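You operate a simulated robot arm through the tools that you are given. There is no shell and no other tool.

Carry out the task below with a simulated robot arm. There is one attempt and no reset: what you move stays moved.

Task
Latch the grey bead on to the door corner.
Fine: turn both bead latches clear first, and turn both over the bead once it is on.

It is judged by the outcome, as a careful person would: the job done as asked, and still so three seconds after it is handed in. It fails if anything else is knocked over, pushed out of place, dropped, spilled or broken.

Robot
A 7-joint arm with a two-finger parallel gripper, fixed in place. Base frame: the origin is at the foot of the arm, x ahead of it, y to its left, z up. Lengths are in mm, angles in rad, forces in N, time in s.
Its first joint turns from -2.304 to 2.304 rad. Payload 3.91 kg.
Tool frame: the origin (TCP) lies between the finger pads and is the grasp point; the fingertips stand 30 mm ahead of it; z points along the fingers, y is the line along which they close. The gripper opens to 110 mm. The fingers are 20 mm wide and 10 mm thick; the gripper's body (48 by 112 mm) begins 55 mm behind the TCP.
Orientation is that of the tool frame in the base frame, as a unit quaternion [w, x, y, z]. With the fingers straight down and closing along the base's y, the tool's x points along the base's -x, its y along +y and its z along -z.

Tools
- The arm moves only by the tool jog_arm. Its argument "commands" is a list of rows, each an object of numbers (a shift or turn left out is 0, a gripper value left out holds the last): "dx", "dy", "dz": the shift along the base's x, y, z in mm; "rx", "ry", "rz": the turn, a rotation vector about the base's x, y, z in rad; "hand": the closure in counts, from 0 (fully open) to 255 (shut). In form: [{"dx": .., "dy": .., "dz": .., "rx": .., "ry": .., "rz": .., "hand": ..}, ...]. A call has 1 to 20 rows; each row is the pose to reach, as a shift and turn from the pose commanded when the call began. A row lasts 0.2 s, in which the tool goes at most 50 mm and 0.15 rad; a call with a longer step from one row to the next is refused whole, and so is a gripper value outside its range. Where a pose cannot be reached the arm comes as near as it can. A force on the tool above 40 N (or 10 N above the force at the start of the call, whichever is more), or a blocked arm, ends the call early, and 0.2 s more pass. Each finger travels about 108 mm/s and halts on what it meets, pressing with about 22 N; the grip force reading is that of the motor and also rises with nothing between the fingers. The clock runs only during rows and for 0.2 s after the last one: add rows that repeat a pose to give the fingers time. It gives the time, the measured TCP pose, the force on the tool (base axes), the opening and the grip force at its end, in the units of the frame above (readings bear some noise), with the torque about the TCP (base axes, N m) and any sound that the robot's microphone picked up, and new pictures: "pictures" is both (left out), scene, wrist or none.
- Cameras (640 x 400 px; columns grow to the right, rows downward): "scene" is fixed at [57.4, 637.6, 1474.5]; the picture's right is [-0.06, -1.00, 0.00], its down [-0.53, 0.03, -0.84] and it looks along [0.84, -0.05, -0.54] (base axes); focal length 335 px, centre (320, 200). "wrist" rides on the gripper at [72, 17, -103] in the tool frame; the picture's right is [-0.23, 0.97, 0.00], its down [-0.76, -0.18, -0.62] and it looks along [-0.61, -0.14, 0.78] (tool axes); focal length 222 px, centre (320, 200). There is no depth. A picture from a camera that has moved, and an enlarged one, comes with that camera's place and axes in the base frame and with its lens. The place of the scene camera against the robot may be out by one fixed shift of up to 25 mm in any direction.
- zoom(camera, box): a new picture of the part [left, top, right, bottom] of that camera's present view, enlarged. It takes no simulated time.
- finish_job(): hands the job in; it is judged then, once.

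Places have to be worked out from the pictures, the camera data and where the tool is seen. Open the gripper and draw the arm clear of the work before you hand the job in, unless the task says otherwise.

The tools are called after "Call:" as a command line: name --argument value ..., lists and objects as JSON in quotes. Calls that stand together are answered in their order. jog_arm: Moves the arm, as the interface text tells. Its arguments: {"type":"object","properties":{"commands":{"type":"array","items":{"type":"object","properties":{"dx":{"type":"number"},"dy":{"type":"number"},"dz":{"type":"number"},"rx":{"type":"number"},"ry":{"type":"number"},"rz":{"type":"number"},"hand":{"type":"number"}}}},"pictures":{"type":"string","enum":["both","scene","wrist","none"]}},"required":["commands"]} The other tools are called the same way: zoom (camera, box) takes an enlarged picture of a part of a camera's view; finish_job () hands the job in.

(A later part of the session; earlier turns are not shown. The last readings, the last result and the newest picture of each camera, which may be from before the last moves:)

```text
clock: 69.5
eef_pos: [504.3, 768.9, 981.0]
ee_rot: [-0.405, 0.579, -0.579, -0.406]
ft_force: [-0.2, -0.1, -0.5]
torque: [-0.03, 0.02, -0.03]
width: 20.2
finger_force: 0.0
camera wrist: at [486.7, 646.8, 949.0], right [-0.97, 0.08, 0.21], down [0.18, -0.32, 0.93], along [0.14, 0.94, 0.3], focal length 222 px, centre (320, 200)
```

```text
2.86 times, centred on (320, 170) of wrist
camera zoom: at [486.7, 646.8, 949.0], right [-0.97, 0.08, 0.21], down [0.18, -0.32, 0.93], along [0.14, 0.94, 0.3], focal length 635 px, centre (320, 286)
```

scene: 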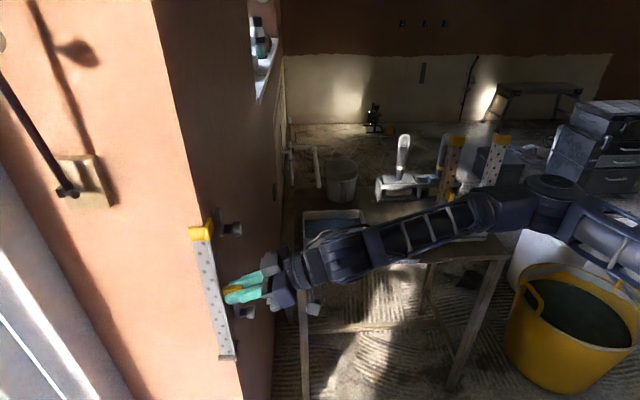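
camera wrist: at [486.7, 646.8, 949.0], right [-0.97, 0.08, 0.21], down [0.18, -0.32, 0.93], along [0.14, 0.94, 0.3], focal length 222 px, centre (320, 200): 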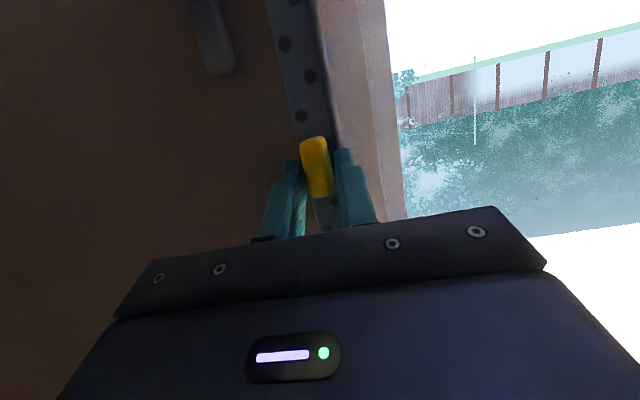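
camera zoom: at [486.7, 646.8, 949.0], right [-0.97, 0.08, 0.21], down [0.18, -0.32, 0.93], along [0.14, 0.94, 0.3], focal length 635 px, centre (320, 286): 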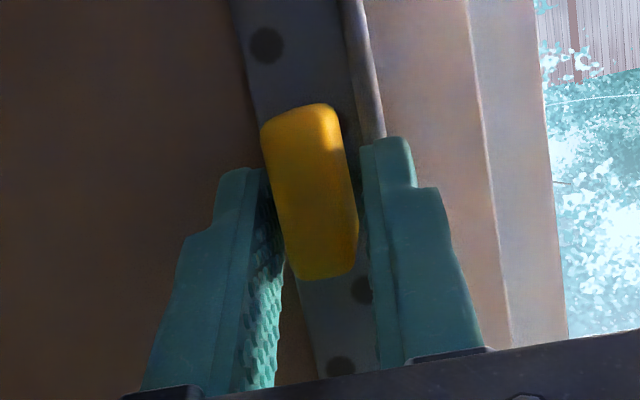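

The bead stands on its own with zero load on the tool. I open a little more and withdraw straight back along the finger direction, slowly.

Call:
jog_arm --commands '[{"hand": 195}, {"hand": 180}, {"dy": -5, "dz": 1.8, "hand": 175}, {"dy": -12, "dz": 4.4, "hand": 175}, {"dy": -24, "dz": 8.7, "hand": 175}, {"dy": -40, "dz": 14.5, "hand": 175}, {"dy": -60, "dz": 21.8, "hand": 175}, {"dy": -80, "dz": 29, "hand": 175}]' --pictures "both"

Call:
zoom --camera "scene" --box '[180, 190, 290, 380]'

Call:
zoom --camera "wrist" --box '[190, 0, 410, 200]'

```text
clock: 71.3
eef_pos: [501.7, 689.1, 1009.3]
ee_rot: [-0.404, 0.581, -0.579, -0.406]
ft_force: [-0.2, -0.4, -0.2]
torque: [0.03, 0.0, -0.02]
width: 34.4
finger_force: 0.1
camera wrist: at [484.5, 567.1, 977.5], right [-0.97, 0.08, 0.21], down [0.18, -0.32, 0.93], along [0.14, 0.94, 0.3], focal length 222 px, centre (320, 200)
```

scene: 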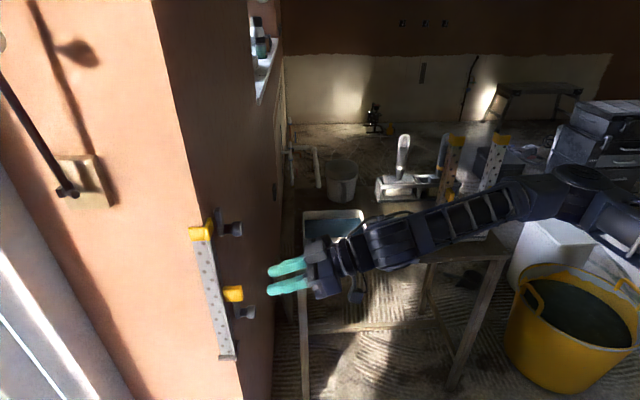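
wrist: 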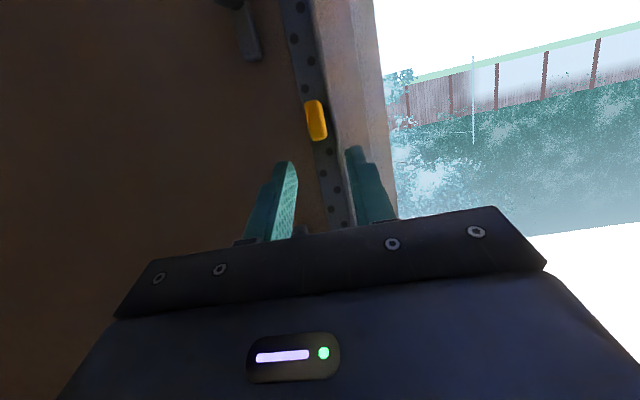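

```text
2.11 times, centred on (235, 285) of scene
camera zoom: at [57.4, 637.6, 1474.5], right [-0.06, -1.0, 0.0], down [-0.53, 0.03, -0.84], along [0.84, -0.05, -0.54], focal length 705 px, centre (499, 21)
```

zoom: 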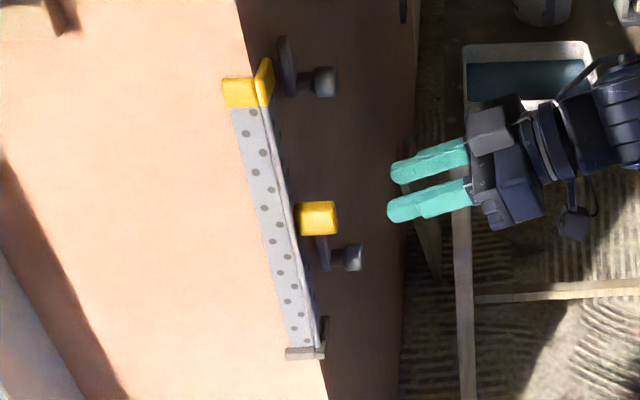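

```text
2.00 times, centred on (300, 100) of wrist
camera zoom: at [484.5, 567.1, 977.5], right [-0.97, 0.08, 0.21], down [0.18, -0.32, 0.93], along [0.14, 0.94, 0.3], focal length 444 px, centre (360, 400)
```

zoom: 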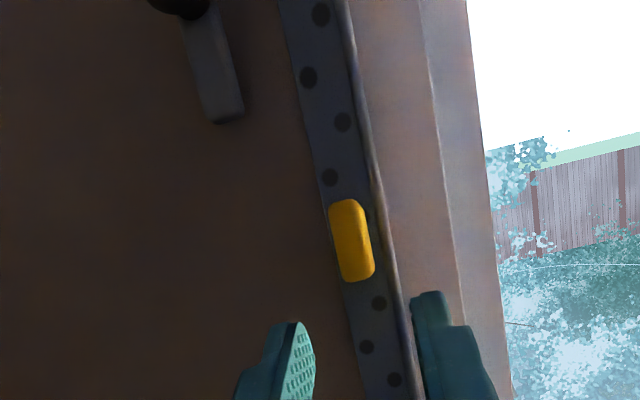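

The bead stays in place by itself. Next is latching, upper latch first: I level the tool, line it up in front of the upper knob at a safe distance, and then roll it back for a full closing turn.

Call:
jog_arm --commands '[{"dx": 5, "dy": -15, "dz": 15, "rx": 0.1, "hand": 120}, {"dx": 15, "dy": -25, "dz": 35, "rx": 0.2, "hand": 90}, {"dx": 30, "dy": -29, "dz": 60, "rx": 0.3, "hand": 90}, {"dx": 47, "dy": -29, "dz": 82, "rx": 0.349, "hand": 90}, {"dx": 47, "dy": -29, "dz": 82, "rx": 0.349, "hand": 90}]' --pictures "none"

Call:
jog_arm --commands '[{"ry": 0.14, "hand": 90}, {"ry": 0.28, "hand": 90}, {"ry": 0.42, "hand": 90}, {"ry": 0.56, "hand": 90}, {"ry": 0.7, "hand": 90}, {"ry": 0.84, "hand": 90}, {"ry": 0.98, "hand": 90}, {"ry": 1.12, "hand": 90}, {"ry": 1.26, "hand": 90}, {"ry": 1.4, "hand": 90}, {"ry": 1.54, "hand": 90}, {"ry": 1.68, "hand": 90}, {"ry": 1.82, "hand": 90}, {"ry": 1.96, "hand": 90}, {"ry": 1.96, "hand": 90}]' --pictures "both"

Call:
zoom --camera "wrist" --box '[220, 20, 420, 180]'

```text
clock: 72.5
eef_pos: [548.4, 660.2, 1092.7]
ee_rot: [-0.499, 0.501, -0.5, -0.5]
ft_force: [-0.6, -0.1, 0.4]
torque: [-0.02, -0.03, -0.03]
width: 71.2
finger_force: 0.0
```

```text
clock: 75.7
eef_pos: [549.4, 660.5, 1093.2]
ee_rot: [-0.138, 0.137, 0.693, 0.694]
ft_force: [0.6, -0.4, 0.0]
torque: [-0.02, 0.05, 0.01]
width: 71.2
finger_force: 0.1
camera wrist: at [489.8, 556.3, 1135.6], right [0.58, 0.0, 0.81], down [0.64, -0.62, -0.46], along [0.51, 0.78, -0.36], focal length 222 px, centre (320, 200)
```

scene: 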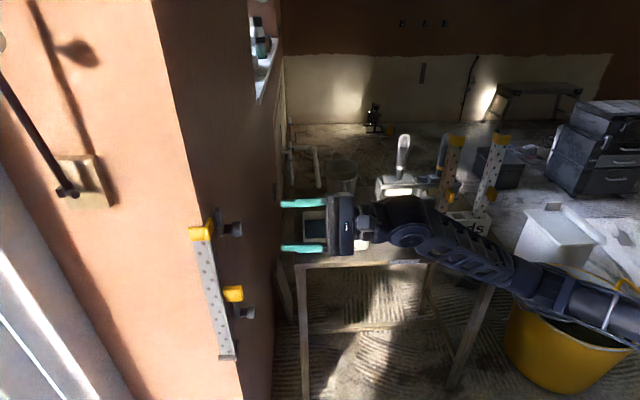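
wrist: 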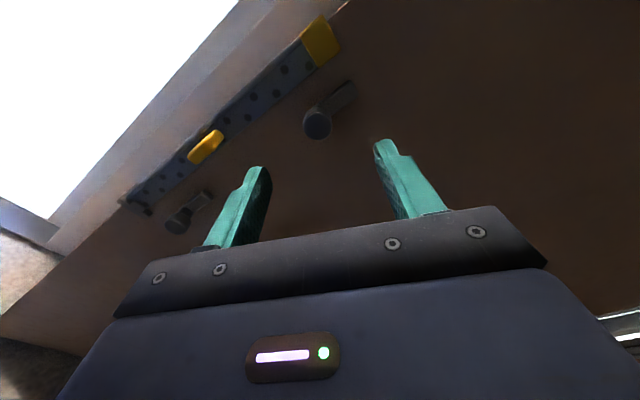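

```text
2.50 times, centred on (320, 100) of wrist
camera zoom: at [489.8, 556.3, 1135.6], right [0.58, 0.0, 0.81], down [0.64, -0.62, -0.46], along [0.51, 0.78, -0.36], focal length 555 px, centre (320, 450)
```

zoom: 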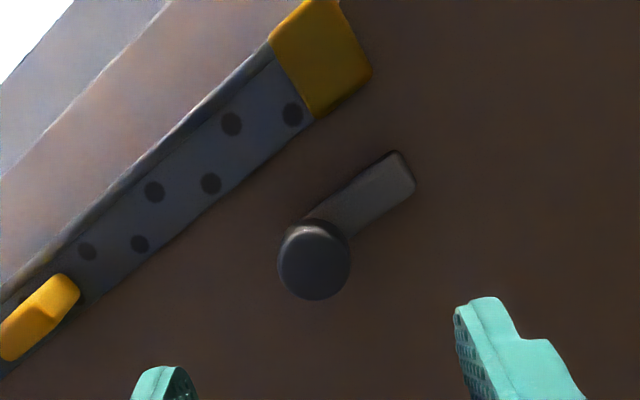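

A clear view: the bead is on the corner, and the upper bar is upright beside it. I advance onto the upper knob and check centering.

Call:
jog_arm --commands '[{"dz": -1.5, "dy": 30, "hand": 90}, {"dz": -1.5, "dy": 60, "hand": 90}, {"dz": -1.5, "dy": 85, "hand": 90}, {"dz": -1.5, "dy": 93, "hand": 90}, {"dz": -1.5, "dy": 93, "hand": 90}]' --pictures "wrist"

Call:
zoom --camera "wrist" --box '[220, 60, 420, 220]'

```text
clock: 76.9
eef_pos: [550.3, 754.5, 1090.8]
ee_rot: [-0.136, 0.136, 0.693, 0.695]
ft_force: [-0.2, 0.5, -0.7]
torque: [-0.01, 0.01, 0.0]
width: 71.0
finger_force: 0.1
camera wrist: at [489.6, 649.6, 1133.3], right [0.58, 0.0, 0.81], down [0.64, -0.62, -0.45], along [0.51, 0.78, -0.36], focal length 222 px, centre (320, 200)
```

wrist: 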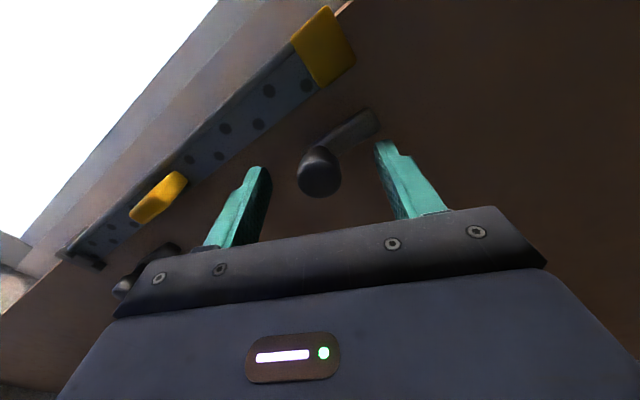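

```text
2.50 times, centred on (320, 140) of wrist
camera zoom: at [489.6, 649.6, 1133.3], right [0.58, 0.0, 0.81], down [0.64, -0.62, -0.45], along [0.51, 0.78, -0.36], focal length 555 px, centre (320, 350)
```

zoom: 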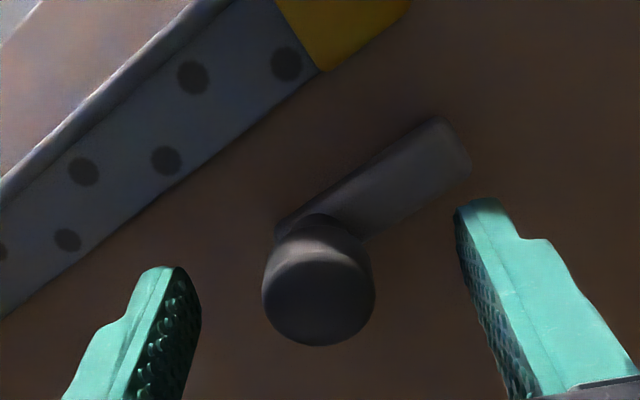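

The knob is centred between the fingers. I close on it.

Call:
jog_arm --commands '[{"hand": 150}, {"hand": 200}, {"hand": 255}, {"hand": 255}, {"hand": 255}]' --pictures "none"

Call:
jog_arm --commands '[{"ry": -0.1, "hand": 255}, {"ry": -0.2, "hand": 255}, {"ry": -0.3, "hand": 255}, {"ry": -0.4, "hand": 255}, {"ry": -0.5, "hand": 255}]' --pictures "both"

Call:
zoom --camera "wrist" --box '[200, 20, 420, 200]'

Call:
zoom --camera "scene" --box '[180, 190, 290, 380]'

```text
clock: 78.1
eef_pos: [548.8, 754.2, 1090.6]
ee_rot: [-0.137, 0.137, 0.693, 0.694]
ft_force: [-2.5, -3.8, -6.4]
torque: [-0.15, -0.09, 0.06]
width: 27.4
finger_force: 45.0
```

```text
clock: 79.3
eef_pos: [549.7, 753.5, 1089.7]
ee_rot: [0.038, -0.041, 0.705, 0.707]
ft_force: [-10.9, -11.7, -21.3]
torque: [-0.56, -0.03, -0.38]
width: 27.6
finger_force: 44.9
camera wrist: at [476.4, 649.5, 1098.7], right [0.12, 0.0, 0.99], down [0.78, -0.62, -0.09], along [0.62, 0.78, -0.07], focal length 222 px, centre (320, 200)
```

scene: 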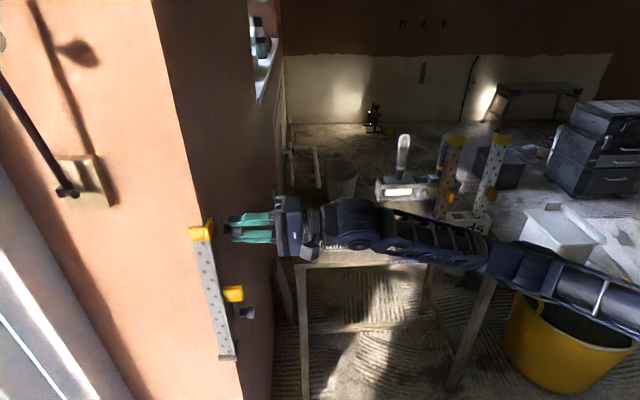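
wrist: 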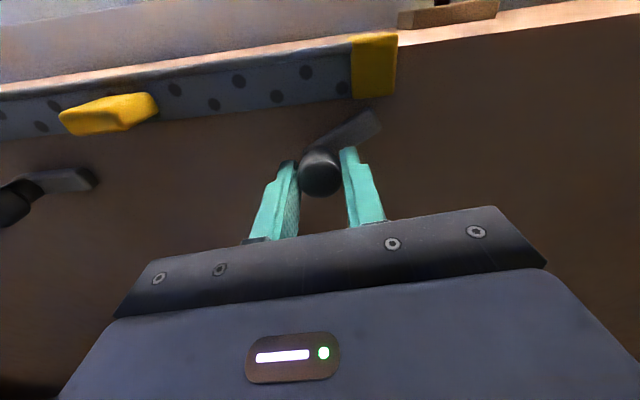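

```text
2.22 times, centred on (310, 110) of wrist
camera zoom: at [476.4, 649.5, 1098.7], right [0.12, 0.0, 0.99], down [0.78, -0.62, -0.09], along [0.62, 0.78, -0.07], focal length 494 px, centre (342, 400)
```

zoom: 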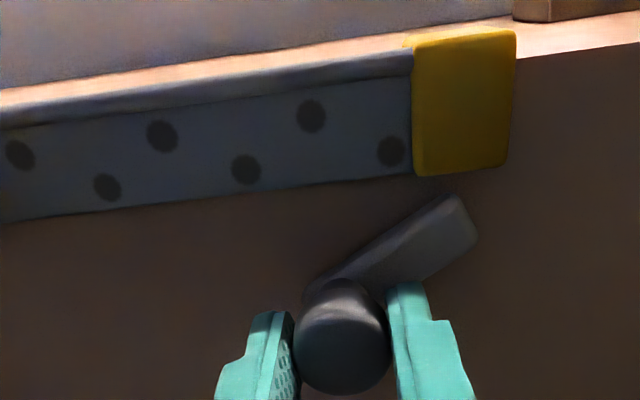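

```text
2.11 times, centred on (235, 285) of scene
camera zoom: at [57.4, 637.6, 1474.5], right [-0.06, -1.0, 0.0], down [-0.53, 0.03, -0.84], along [0.84, -0.05, -0.54], focal length 705 px, centre (499, 21)
```

zoom: 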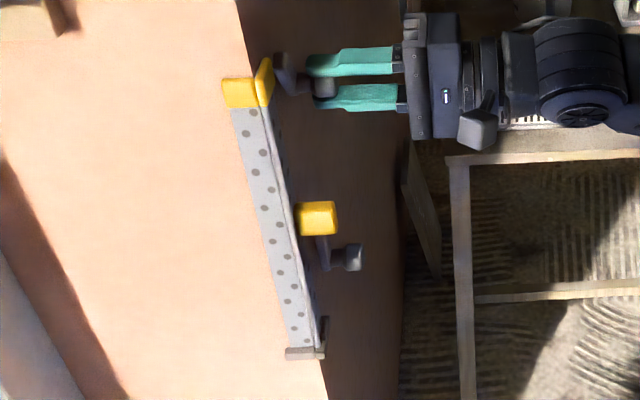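

The latch follows (about 28°). I relieve the side load and continue slowly, since the bar is about to sweep over the bead's edge.

Call:
jog_arm --commands '[{"dx": -1, "dy": -1, "dz": -2, "hand": 255}, {"dx": -1, "dy": -1, "dz": -2, "ry": -0.08, "hand": 255}, {"dx": -1, "dy": -1, "dz": -2, "ry": -0.16, "hand": 255}, {"dx": -1, "dy": -1, "dz": -2, "ry": -0.24, "hand": 255}, {"dx": -1, "dy": -1, "dz": -2, "ry": -0.32, "hand": 255}]' --pictures "wrist"

Call:
zoom --camera "wrist" --box '[200, 20, 420, 200]'

Call:
zoom --camera "scene" --box '[180, 200, 260, 260]'

```text
clock: 80.5
eef_pos: [549.8, 752.5, 1088.6]
ee_rot: [0.151, -0.153, 0.69, 0.691]
ft_force: [7.8, 28.0, 15.4]
torque: [0.04, -0.01, -0.12]
width: 27.0
finger_force: 44.6
camera wrist: at [477.2, 648.8, 1074.5], right [-0.2, 0.0, 0.98], down [0.77, -0.62, 0.16], along [0.61, 0.78, 0.13], focal length 222 px, centre (320, 200)
```

wrist: 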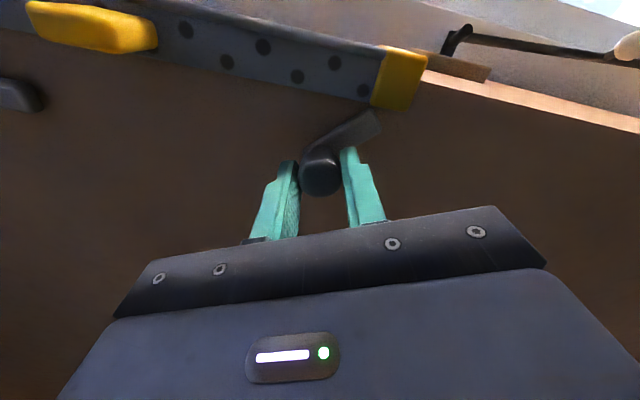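

```text
2.22 times, centred on (310, 110) of wrist
camera zoom: at [477.2, 648.8, 1074.5], right [-0.2, 0.0, 0.98], down [0.77, -0.62, 0.16], along [0.61, 0.78, 0.13], focal length 494 px, centre (342, 400)
```

zoom: 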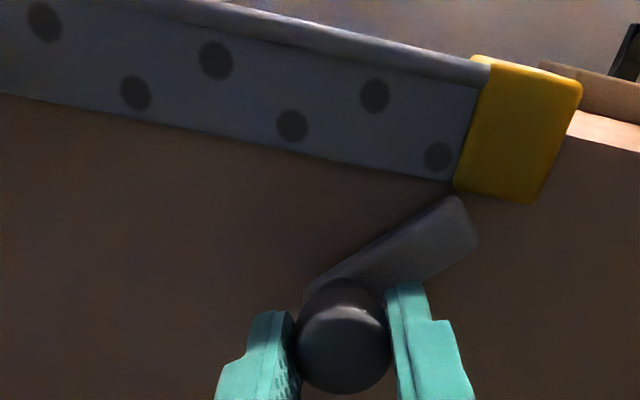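

```text
6.67 times, centred on (220, 230) of scene
camera zoom: at [57.4, 637.6, 1474.5], right [-0.06, -1.0, 0.0], down [-0.53, 0.03, -0.84], along [0.84, -0.05, -0.54], focal length 2232 px, centre (987, 0)
```

zoom: 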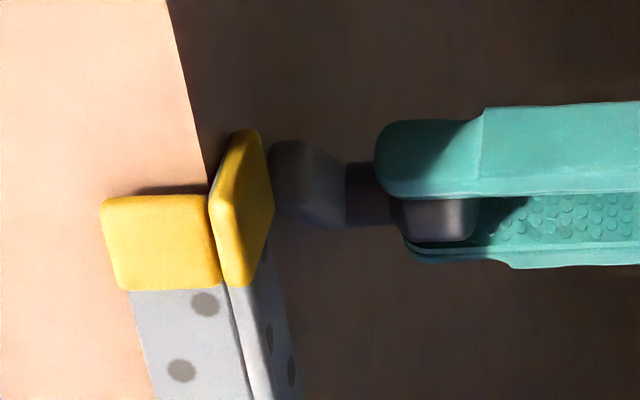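

I ease off the accumulated load and continue turning slowly while watching for any contact between the bar and the bead.

Call:
jog_arm --commands '[{"dx": 0.4, "dy": 0.7, "dz": 0.8, "hand": 255}, {"dx": 0.4, "dy": 0.7, "dz": 0.8, "ry": -0.07, "hand": 255}, {"dx": 0.4, "dy": 0.7, "dz": 0.8, "ry": -0.14, "hand": 255}, {"dx": 0.4, "dy": 0.7, "dz": 0.8, "ry": -0.21, "hand": 255}]' --pictures "wrist"

Call:
zoom --camera "wrist" --box '[200, 20, 420, 200]'

Call:
zoom --camera "scene" --box '[180, 200, 260, 260]'

```text
clock: 81.5
eef_pos: [549.3, 752.0, 1089.4]
ee_rot: [0.221, -0.224, 0.671, 0.671]
ft_force: [-5.1, -11.8, -6.6]
torque: [-0.51, -0.02, 0.22]
width: 27.4
finger_force: 44.8
camera wrist: at [482.0, 648.7, 1060.1], right [-0.4, 0.0, 0.92], down [0.72, -0.62, 0.31], along [0.57, 0.78, 0.25], focal length 222 px, centre (320, 200)
```

wrist: 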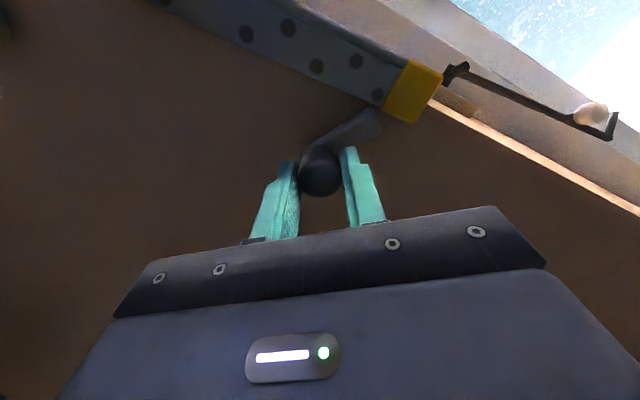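

```text
2.22 times, centred on (310, 110) of wrist
camera zoom: at [482.0, 648.7, 1060.1], right [-0.4, 0.0, 0.92], down [0.72, -0.62, 0.31], along [0.57, 0.78, 0.25], focal length 494 px, centre (342, 400)
```

zoom: 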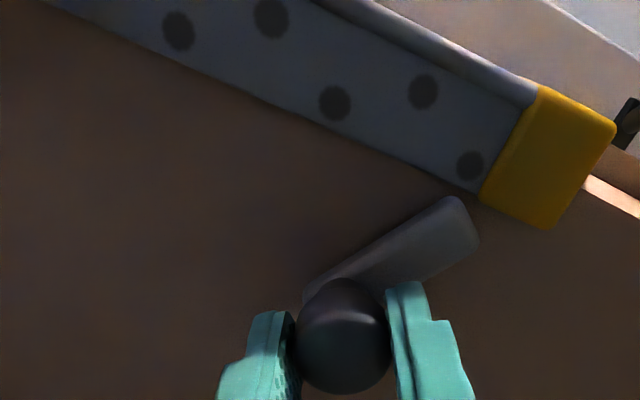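

```text
6.67 times, centred on (220, 230) of scene
camera zoom: at [57.4, 637.6, 1474.5], right [-0.06, -1.0, 0.0], down [-0.53, 0.03, -0.84], along [0.84, -0.05, -0.54], focal length 2232 px, centre (987, 0)
```

zoom: 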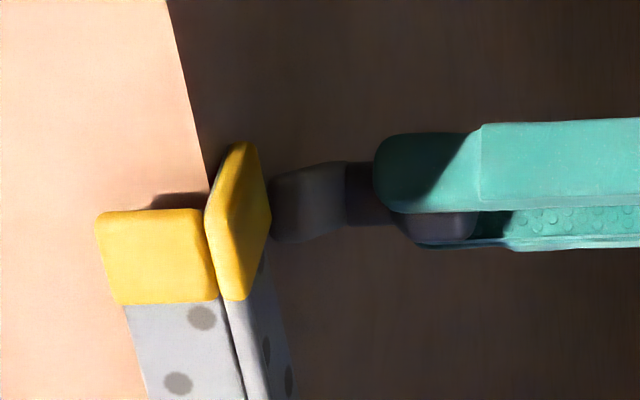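

The scene shows the bead's top has shifted: the bar is pushing on the bead's edge instead of passing over it. I stop and look closely before doing anything else.

Call:
zoom --camera "scene" --box '[180, 190, 290, 380]'

Call:
zoom --camera "scene" --box '[215, 335, 255, 370]'

Call:
zoom --camera "wrist" --box '[300, 40, 460, 160]'

```text
2.11 times, centred on (235, 285) of scene
camera zoom: at [57.4, 637.6, 1474.5], right [-0.06, -1.0, 0.0], down [-0.53, 0.03, -0.84], along [0.84, -0.05, -0.54], focal length 705 px, centre (499, 21)
```

zoom: 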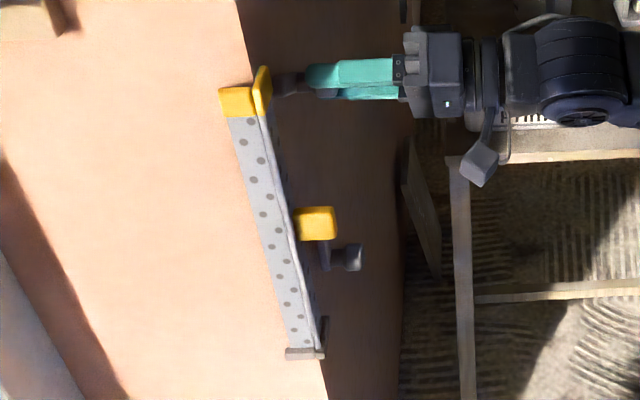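

```text
11.43 times, centred on (235, 352) of scene
camera zoom: at [57.4, 637.6, 1474.5], right [-0.06, -1.0, 0.0], down [-0.53, 0.03, -0.84], along [0.84, -0.05, -0.54], focal length 3826 px, centre (1291, -1543)
```

zoom: 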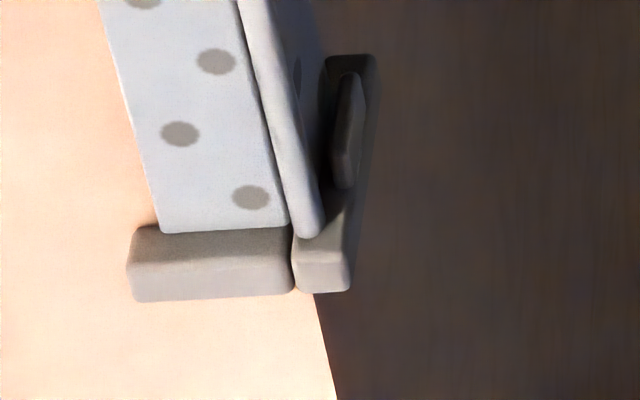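

```text
3.33 times, centred on (380, 100) of wrist
camera zoom: at [482.0, 648.7, 1060.1], right [-0.4, 0.0, 0.92], down [0.72, -0.62, 0.31], along [0.57, 0.78, 0.25], focal length 740 px, centre (120, 533)
```

zoom: 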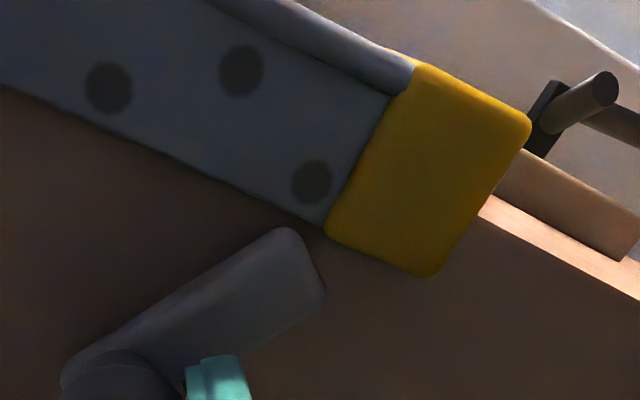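

The bar tip is catching the bead's edge and tilting the top ~7 mm off the front face, while the bottom is still seated. I turn the latch back up to release it and see whether the bead settles back.

Call:
jog_arm --commands '[{"ry": 0.07, "hand": 255}, {"ry": 0.14, "hand": 255}, {"ry": 0.21, "hand": 255}, {"ry": 0.28, "hand": 255}, {"ry": 0.36, "hand": 255}, {"ry": 0.44, "hand": 255}]' --pictures "wrist"

Call:
zoom --camera "scene" --box '[180, 200, 260, 260]'

Call:
zoom --camera "wrist" --box '[280, 20, 440, 160]'

```text
clock: 82.9
eef_pos: [549.4, 751.9, 1090.2]
ee_rot: [0.069, -0.071, 0.703, 0.704]
ft_force: [-6.8, -13.3, -11.7]
torque: [-0.02, 0.0, -0.39]
width: 27.2
finger_force: 44.8
camera wrist: at [475.6, 648.8, 1092.1], right [0.03, 0.0, 1.0], down [0.78, -0.62, -0.02], along [0.62, 0.78, -0.02], focal length 222 px, centre (320, 200)
```

wrist: 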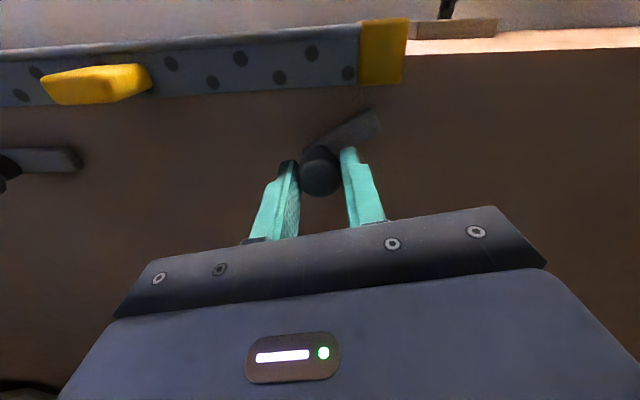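

```text
6.67 times, centred on (220, 230) of scene
camera zoom: at [57.4, 637.6, 1474.5], right [-0.06, -1.0, 0.0], down [-0.53, 0.03, -0.84], along [0.84, -0.05, -0.54], focal length 2232 px, centre (987, 0)
```

zoom: 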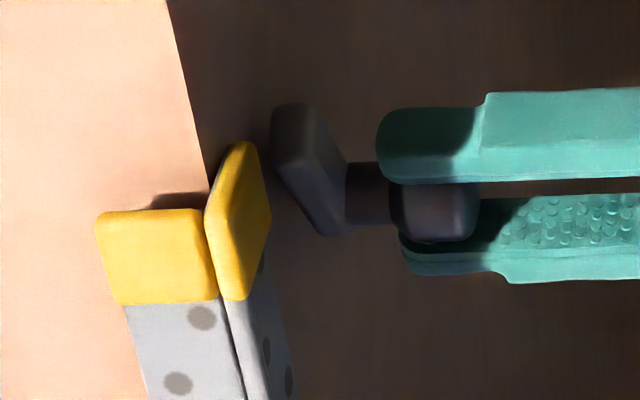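

```text
2.86 times, centred on (360, 90) of wrist
camera zoom: at [475.6, 648.8, 1092.1], right [0.03, 0.0, 1.0], down [0.78, -0.62, -0.02], along [0.62, 0.78, -0.02], focal length 635 px, centre (206, 514)
```

zoom: 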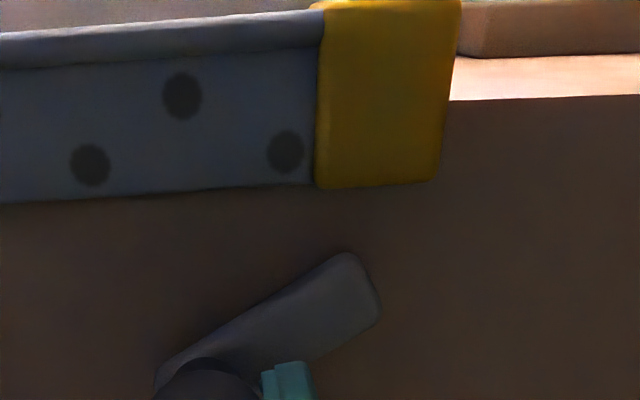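

The bead stayed slightly tilted (top forward), and the measurements suggest its top stands a few mm off the side wall, enough for the bar to catch the edge. I turn the bar fully back upright, release the knob, and withdraw so I can straighten the bead.

Call:
jog_arm --commands '[{"dx": -0.3, "dy": -0.3, "dz": -0.5, "ry": 0.08, "hand": 255}, {"dx": -0.3, "dy": -0.3, "dz": -0.5, "ry": 0.18, "hand": 255}, {"dx": -0.3, "dy": -0.3, "dz": -0.5, "ry": 0.28, "hand": 255}, {"dx": -0.3, "dy": -0.3, "dz": -0.5, "ry": 0.38, "hand": 255}, {"dx": -0.3, "dy": -0.3, "dz": -0.5, "ry": 0.48, "hand": 255}, {"dx": -0.3, "dy": -0.3, "dz": -0.5, "ry": 0.58, "hand": 255}]' --pictures "none"

Call:
jog_arm --commands '[{"hand": 150}, {"hand": 90}, {"hand": 90}, {"dy": -25, "hand": 90}, {"dy": -55, "hand": 90}, {"dy": -90, "hand": 90}, {"dy": -110, "hand": 90}]' --pictures "both"

Call:
zoom --camera "scene" --box '[180, 200, 260, 260]'

Call:
zoom --camera "wrist" --box '[200, 0, 400, 160]'

```text
clock: 84.3
eef_pos: [549.9, 752.2, 1091.2]
ee_rot: [-0.135, 0.133, 0.694, 0.695]
ft_force: [0.7, -14.0, -10.8]
torque: [-0.33, -0.71, -0.16]
width: 27.5
finger_force: 44.7
```

```text
clock: 85.9
eef_pos: [548.1, 643.6, 1090.0]
ee_rot: [-0.134, 0.132, 0.694, 0.695]
ft_force: [-0.1, -0.2, 0.3]
torque: [0.01, -0.04, -0.01]
width: 71.5
finger_force: 0.1
camera wrist: at [487.1, 539.4, 1132.9], right [0.57, 0.0, 0.82], down [0.64, -0.62, -0.45], along [0.51, 0.78, -0.35], focal length 222 px, centre (320, 200)
```

scene: 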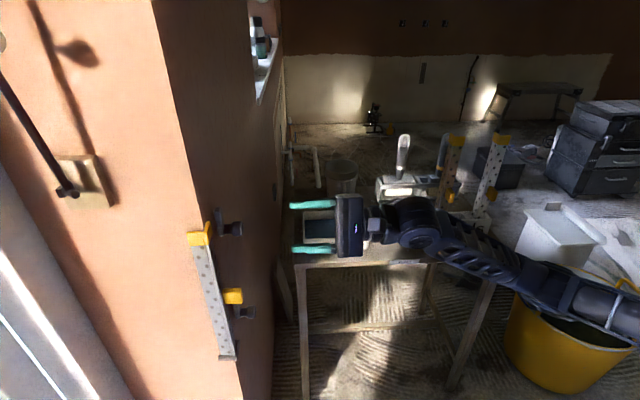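
wrist: 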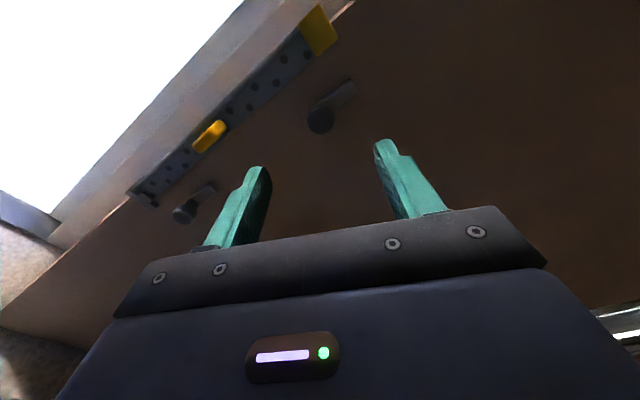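

```text
6.67 times, centred on (220, 230) of scene
camera zoom: at [57.4, 637.6, 1474.5], right [-0.06, -1.0, 0.0], down [-0.53, 0.03, -0.84], along [0.84, -0.05, -0.54], focal length 2232 px, centre (987, 0)
```

zoom: 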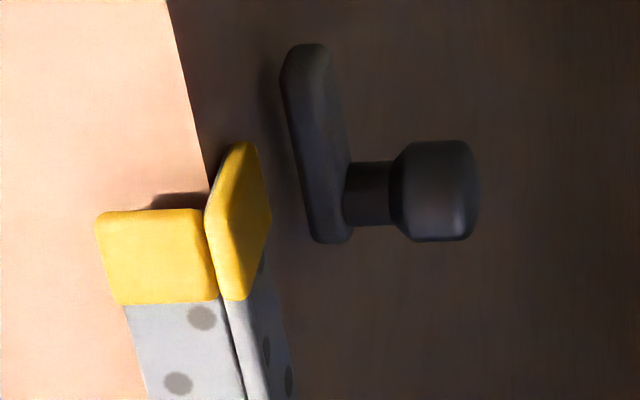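

```text
2.50 times, centred on (300, 80) of wrist
camera zoom: at [487.1, 539.4, 1132.9], right [0.57, 0.0, 0.82], down [0.64, -0.62, -0.45], along [0.51, 0.78, -0.35], focal length 555 px, centre (370, 500)
```

zoom: 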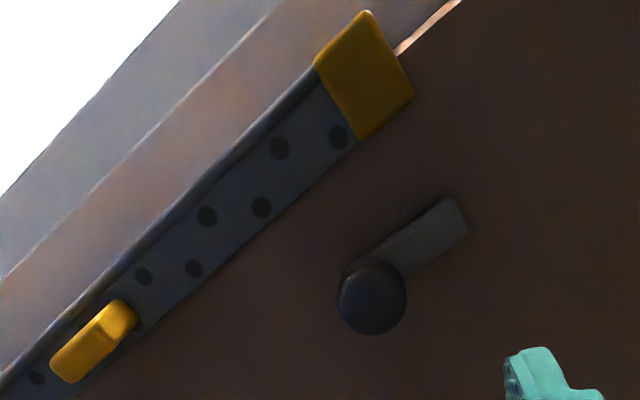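

The upper bar is upright again and the bead is static. I go back to the tab with the same pose as before; closing there recentres the bead, and then I'll press it flush into the corner.

Call:
jog_arm --commands '[{"dx": -3, "dy": 3, "dz": -6, "ry": -0.14, "hand": 150}, {"dx": -6, "dy": 6, "dz": -12, "ry": -0.28, "hand": 175}, {"dx": -10, "dy": 10, "dz": -18, "ry": -0.42, "hand": 175}, {"dx": -13, "dy": 13, "dz": -24, "ry": -0.56, "hand": 175}, {"dx": -16, "dy": 16, "dz": -30, "ry": -0.7, "hand": 175}, {"dx": -20, "dy": 20, "dz": -36, "ry": -0.84, "hand": 175}, {"dx": -23, "dy": 23, "dz": -42, "ry": -0.98, "hand": 175}, {"dx": -26, "dy": 26, "dz": -48, "ry": -1.12, "hand": 175}, {"dx": -30, "dy": 30, "dz": -54, "ry": -1.26, "hand": 175}, {"dx": -33, "dy": 33, "dz": -60, "ry": -1.4, "hand": 175}, {"dx": -36, "dy": 36, "dz": -66, "ry": -1.54, "hand": 175}, {"dx": -40, "dy": 40, "dz": -72, "ry": -1.68, "hand": 175}, {"dx": -43, "dy": 43, "dz": -76, "ry": -1.82, "hand": 175}, {"dx": -46.1, "dy": 46.6, "dz": -78.8, "ry": -1.95, "hand": 175}]' --pictures "none"

Call:
jog_arm --commands '[{"rx": -0.12, "hand": 175}, {"rx": -0.24, "hand": 175}, {"rx": -0.349, "hand": 175}, {"rx": -0.349, "hand": 175}]' --pictures "both"

Call:
zoom --camera "wrist" --box '[190, 0, 410, 200]'

```text
clock: 88.9
eef_pos: [503.4, 689.4, 1010.3]
ee_rot: [-0.499, 0.503, -0.499, -0.5]
ft_force: [0.3, -0.4, 0.1]
torque: [-0.02, -0.04, 0.0]
width: 34.4
finger_force: 0.1
```

```text
clock: 89.9
eef_pos: [503.1, 690.4, 1010.9]
ee_rot: [-0.403, 0.581, -0.58, -0.405]
ft_force: [0.3, -0.3, 0.6]
torque: [0.01, 0.0, -0.01]
width: 34.6
finger_force: 0.1
camera wrist: at [486.4, 567.1, 978.2], right [-0.97, 0.08, 0.21], down [0.18, -0.32, 0.93], along [0.14, 0.94, 0.3], focal length 222 px, centre (320, 200)
```

scene: 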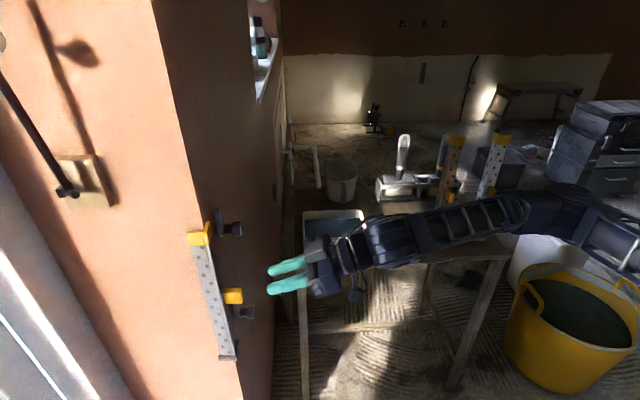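
wrist: 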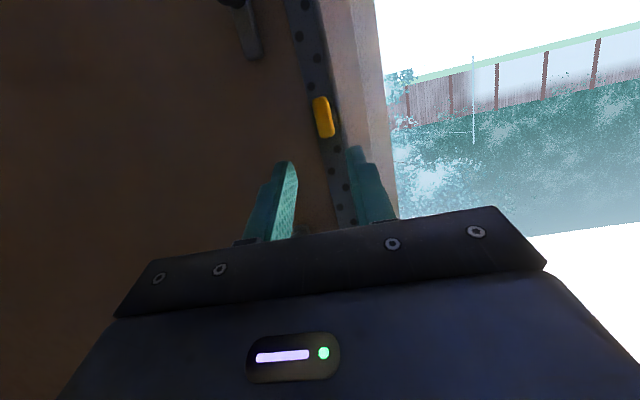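

```text
2.00 times, centred on (300, 100) of wrist
camera zoom: at [486.4, 567.1, 978.2], right [-0.97, 0.08, 0.21], down [0.18, -0.32, 0.93], along [0.14, 0.94, 0.3], focal length 444 px, centre (360, 400)
```

zoom: 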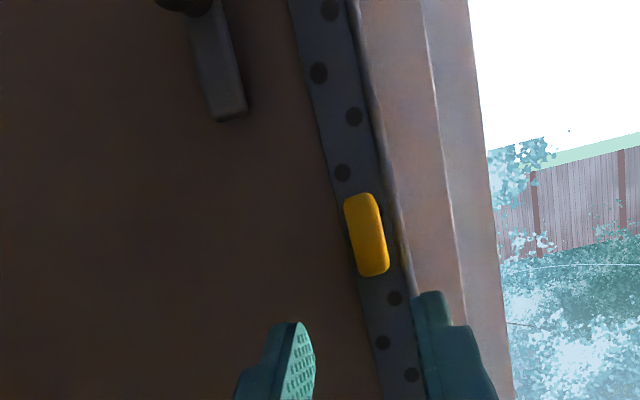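

The tab has shifted about 5 mm toward −x with the tilt. I approach offset by 4 mm to match, and look before closing.

Call:
jog_arm --commands '[{"dx": -4, "dy": 20, "dz": -7.3, "hand": 175}, {"dx": -4, "dy": 40, "dz": -14.5, "hand": 175}, {"dx": -4, "dy": 58, "dz": -21, "hand": 175}, {"dx": -4, "dy": 70, "dz": -25.4, "hand": 175}, {"dx": -4, "dy": 79, "dz": -28.6, "hand": 175}, {"dx": -4, "dy": 79, "dz": -28.6, "hand": 175}]' --pictures "wrist"

Call:
zoom --camera "wrist" --box '[250, 100, 390, 240]'

```text
clock: 91.3
eef_pos: [499.9, 767.6, 981.0]
ee_rot: [-0.405, 0.58, -0.579, -0.406]
ft_force: [0.4, -0.3, 0.7]
torque: [0.03, -0.03, 0.02]
width: 34.3
finger_force: 0.1
camera wrist: at [482.7, 646.0, 949.0], right [-0.97, 0.08, 0.21], down [0.18, -0.32, 0.93], along [0.14, 0.94, 0.3], focal length 222 px, centre (320, 200)
```

wrist: 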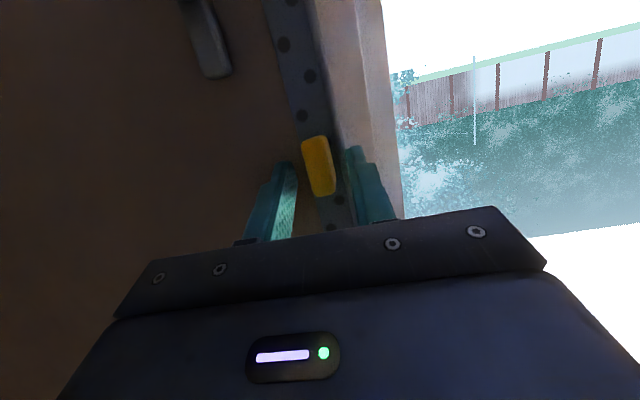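

```text
2.86 times, centred on (320, 170) of wrist
camera zoom: at [482.7, 646.0, 949.0], right [-0.97, 0.08, 0.21], down [0.18, -0.32, 0.93], along [0.14, 0.94, 0.3], focal length 635 px, centre (320, 286)
```

zoom: 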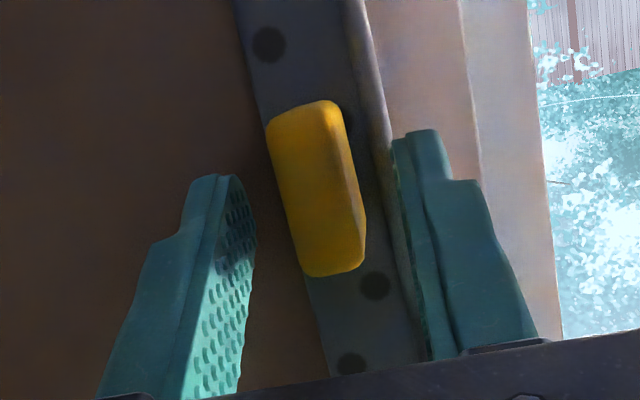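

The fingers straddle the tab with clearance on both sides. I close slowly.

Call:
jog_arm --commands '[{"hand": 190}, {"hand": 200}, {"hand": 208}, {"hand": 214}, {"hand": 220}, {"hand": 226}, {"hand": 255}, {"hand": 255}]' --pictures "wrist"

Call:
zoom --camera "scene" --box '[180, 200, 260, 260]'

Call:
zoom --camera "scene" --box '[215, 335, 255, 370]'

```text
clock: 93.1
eef_pos: [499.9, 769.8, 981.9]
ee_rot: [-0.405, 0.58, -0.579, -0.405]
ft_force: [2.2, -1.2, -0.2]
torque: [-0.08, -0.43, -0.08]
width: 13.5
finger_force: 21.9
camera wrist: at [483.0, 645.8, 949.0], right [-0.97, 0.08, 0.21], down [0.18, -0.32, 0.93], along [0.14, 0.94, 0.3], focal length 222 px, centre (320, 200)
```

wrist: 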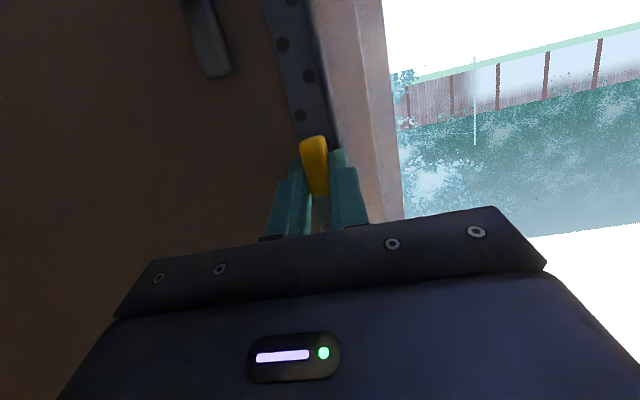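

```text
6.67 times, centred on (220, 230) of scene
camera zoom: at [57.4, 637.6, 1474.5], right [-0.06, -1.0, 0.0], down [-0.53, 0.03, -0.84], along [0.84, -0.05, -0.54], focal length 2232 px, centre (987, 0)
```

zoom: 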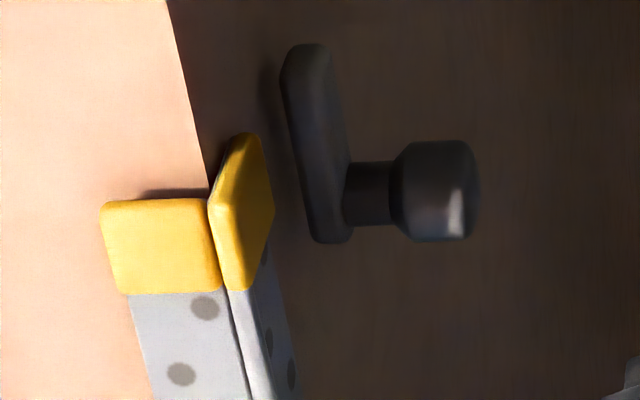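

```text
11.43 times, centred on (235, 352) of scene
camera zoom: at [57.4, 637.6, 1474.5], right [-0.06, -1.0, 0.0], down [-0.53, 0.03, -0.84], along [0.84, -0.05, -0.54], focal length 3826 px, centre (1291, -1543)
```

zoom: 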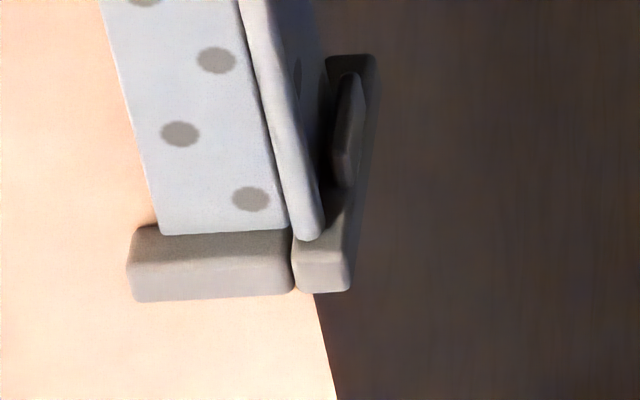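

The tab is gripped again. I push it back toward +x and +y in small steps until firm contact on both faces.

Call:
jog_arm --commands '[{"dx": 1, "hand": 255}, {"dx": 2, "hand": 255}, {"dx": 3, "hand": 255}, {"dx": 4, "hand": 255}, {"dx": 4.5, "hand": 255}]' --pictures "none"

Call:
jog_arm --commands '[{"dy": 0.5, "hand": 255}, {"dy": 1, "hand": 255}, {"dy": 1.5, "hand": 255}]' --pictures "none"

Call:
zoom --camera "scene" --box '[180, 200, 260, 260]'

Call:
zoom --camera "scene" --box '[215, 335, 255, 370]'

```text
clock: 94.3
eef_pos: [502.9, 767.7, 982.4]
ee_rot: [-0.404, 0.581, -0.579, -0.406]
ft_force: [-0.8, 0.1, -1.5]
torque: [-0.08, 0.04, 0.01]
width: 13.5
finger_force: 22.1
```

```text
clock: 95.1
eef_pos: [503.2, 769.0, 981.6]
ee_rot: [-0.405, 0.58, -0.579, -0.406]
ft_force: [-5.2, -8.7, 2.5]
torque: [-0.19, 0.05, 0.11]
width: 13.4
finger_force: 21.9
```

```text
6.67 times, centred on (220, 230) of scene
camera zoom: at [57.4, 637.6, 1474.5], right [-0.06, -1.0, 0.0], down [-0.53, 0.03, -0.84], along [0.84, -0.05, -0.54], focal length 2232 px, centre (987, 0)
```

zoom: 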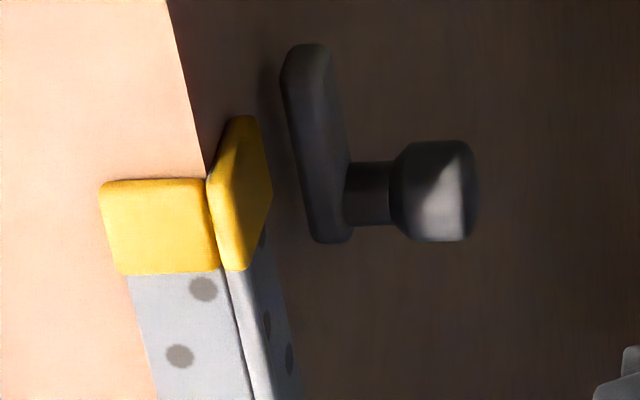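

```text
11.43 times, centred on (235, 352) of scene
camera zoom: at [57.4, 637.6, 1474.5], right [-0.06, -1.0, 0.0], down [-0.53, 0.03, -0.84], along [0.84, -0.05, -0.54], focal length 3826 px, centre (1291, -1543)
```

zoom: 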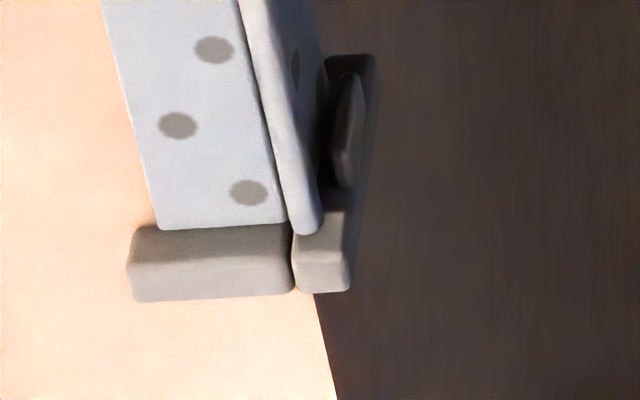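

The bead is flush again: the cap is back to its seated position and its outer face (y≈804.6) should just clear the bar's inner face (y≈803.8). This time I release while keeping light pressure into the corner, opening very slowly.

Call:
jog_arm --commands '[{"dy": 0.5, "hand": 255}, {"dy": 0.5, "hand": 240}, {"dy": 0.5, "hand": 230}, {"dy": 0.5, "hand": 227}, {"dy": 0.5, "hand": 225}, {"dy": 0.5, "hand": 223}, {"dy": 0.5, "hand": 221}, {"dy": 0.5, "hand": 219}, {"dy": 0.5, "hand": 217}, {"dy": 0.5, "hand": 215}, {"dy": 0.5, "hand": 212}, {"dy": 0.5, "hand": 208}]' --pictures "none"

Call:
zoom --camera "scene" --box '[180, 200, 260, 260]'

Call:
zoom --camera "scene" --box '[215, 335, 255, 370]'

Call:
zoom --camera "wrist" --box '[250, 100, 390, 240]'

```text
clock: 97.7
eef_pos: [504.1, 769.9, 983.0]
ee_rot: [0.404, -0.58, 0.58, 0.404]
ft_force: [0.4, 0.2, -0.3]
torque: [0.0, 0.0, 0.03]
width: 20.2
finger_force: 0.1
```

```text
6.67 times, centred on (220, 230) of scene
camera zoom: at [57.4, 637.6, 1474.5], right [-0.06, -1.0, 0.0], down [-0.53, 0.03, -0.84], along [0.84, -0.05, -0.54], focal length 2232 px, centre (987, 0)
```

zoom: 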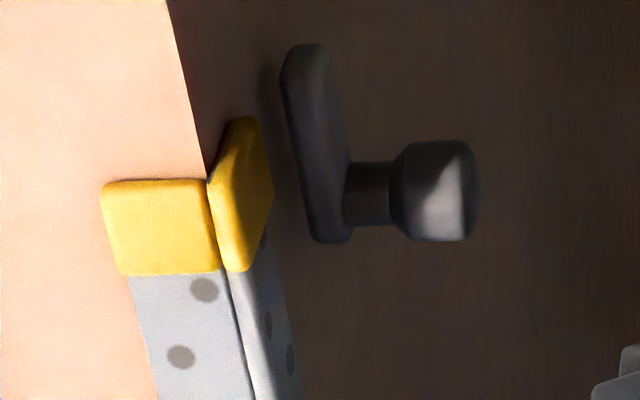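

```text
11.43 times, centred on (235, 352) of scene
camera zoom: at [57.4, 637.6, 1474.5], right [-0.06, -1.0, 0.0], down [-0.53, 0.03, -0.84], along [0.84, -0.05, -0.54], focal length 3826 px, centre (1291, -1543)
```

zoom: 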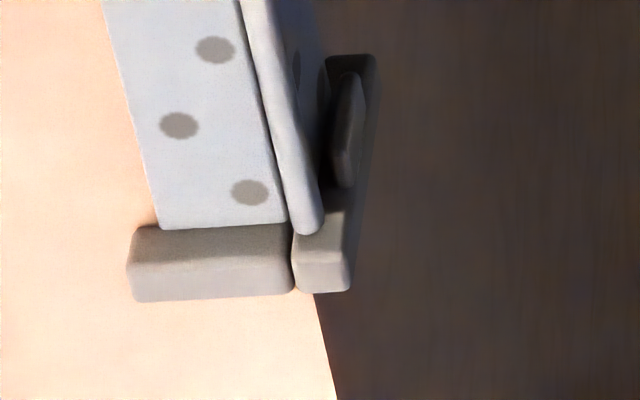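

```text
2.86 times, centred on (320, 170) of wrist
camera zoom: at [487.2, 647.6, 949.7], right [-0.97, 0.08, 0.21], down [0.18, -0.32, 0.93], along [0.14, 0.94, 0.3], focal length 635 px, centre (320, 286)
```

zoom: 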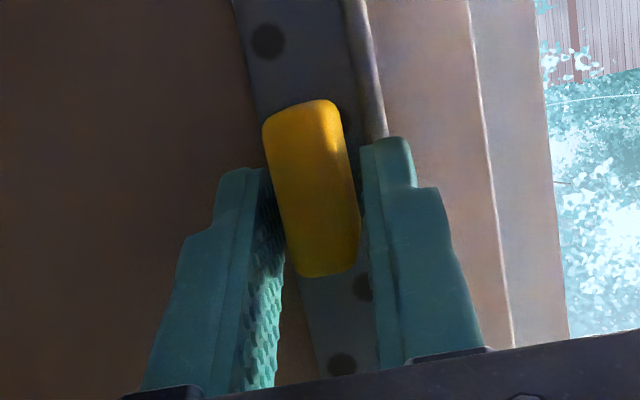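

Released with no measurable movement of the bead. I open a bit more and withdraw along the finger direction, then compare the cap position again.

Call:
jog_arm --commands '[{"hand": 200}, {"hand": 190}, {"hand": 180}, {"dy": -5, "dz": 1.8, "hand": 175}, {"dy": -12, "dz": 4.4, "hand": 175}, {"dy": -24, "dz": 8.7, "hand": 175}, {"dy": -40, "dz": 14.5, "hand": 175}, {"dy": -60, "dz": 21.8, "hand": 175}, {"dy": -80, "dz": 29, "hand": 175}]' --pictures "none"

Call:
zoom --camera "scene" --box '[180, 200, 260, 260]'

Call:
zoom --camera "wrist" --box '[190, 0, 410, 200]'

```text
clock: 99.7
eef_pos: [505.1, 689.5, 1011.3]
ee_rot: [0.405, -0.579, 0.579, 0.406]
ft_force: [0.0, -0.6, -0.4]
torque: [-0.01, -0.02, -0.05]
width: 34.3
finger_force: 0.0
```

```text
6.67 times, centred on (220, 230) of scene
camera zoom: at [57.4, 637.6, 1474.5], right [-0.06, -1.0, 0.0], down [-0.53, 0.03, -0.84], along [0.84, -0.05, -0.54], focal length 2232 px, centre (987, 0)
```

zoom: 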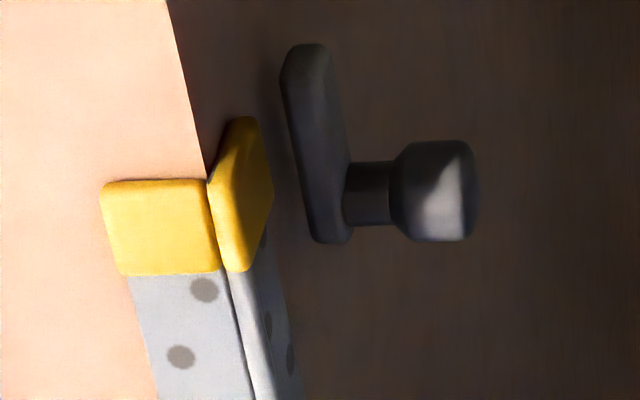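

```text
2.00 times, centred on (300, 100) of wrist
camera zoom: at [488.2, 567.5, 977.4], right [-0.97, 0.08, 0.21], down [0.18, -0.32, 0.93], along [0.14, 0.94, 0.3], focal length 444 px, centre (360, 400)
```

zoom: 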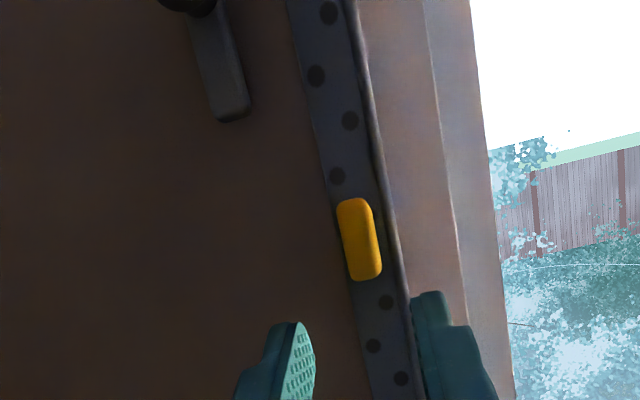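

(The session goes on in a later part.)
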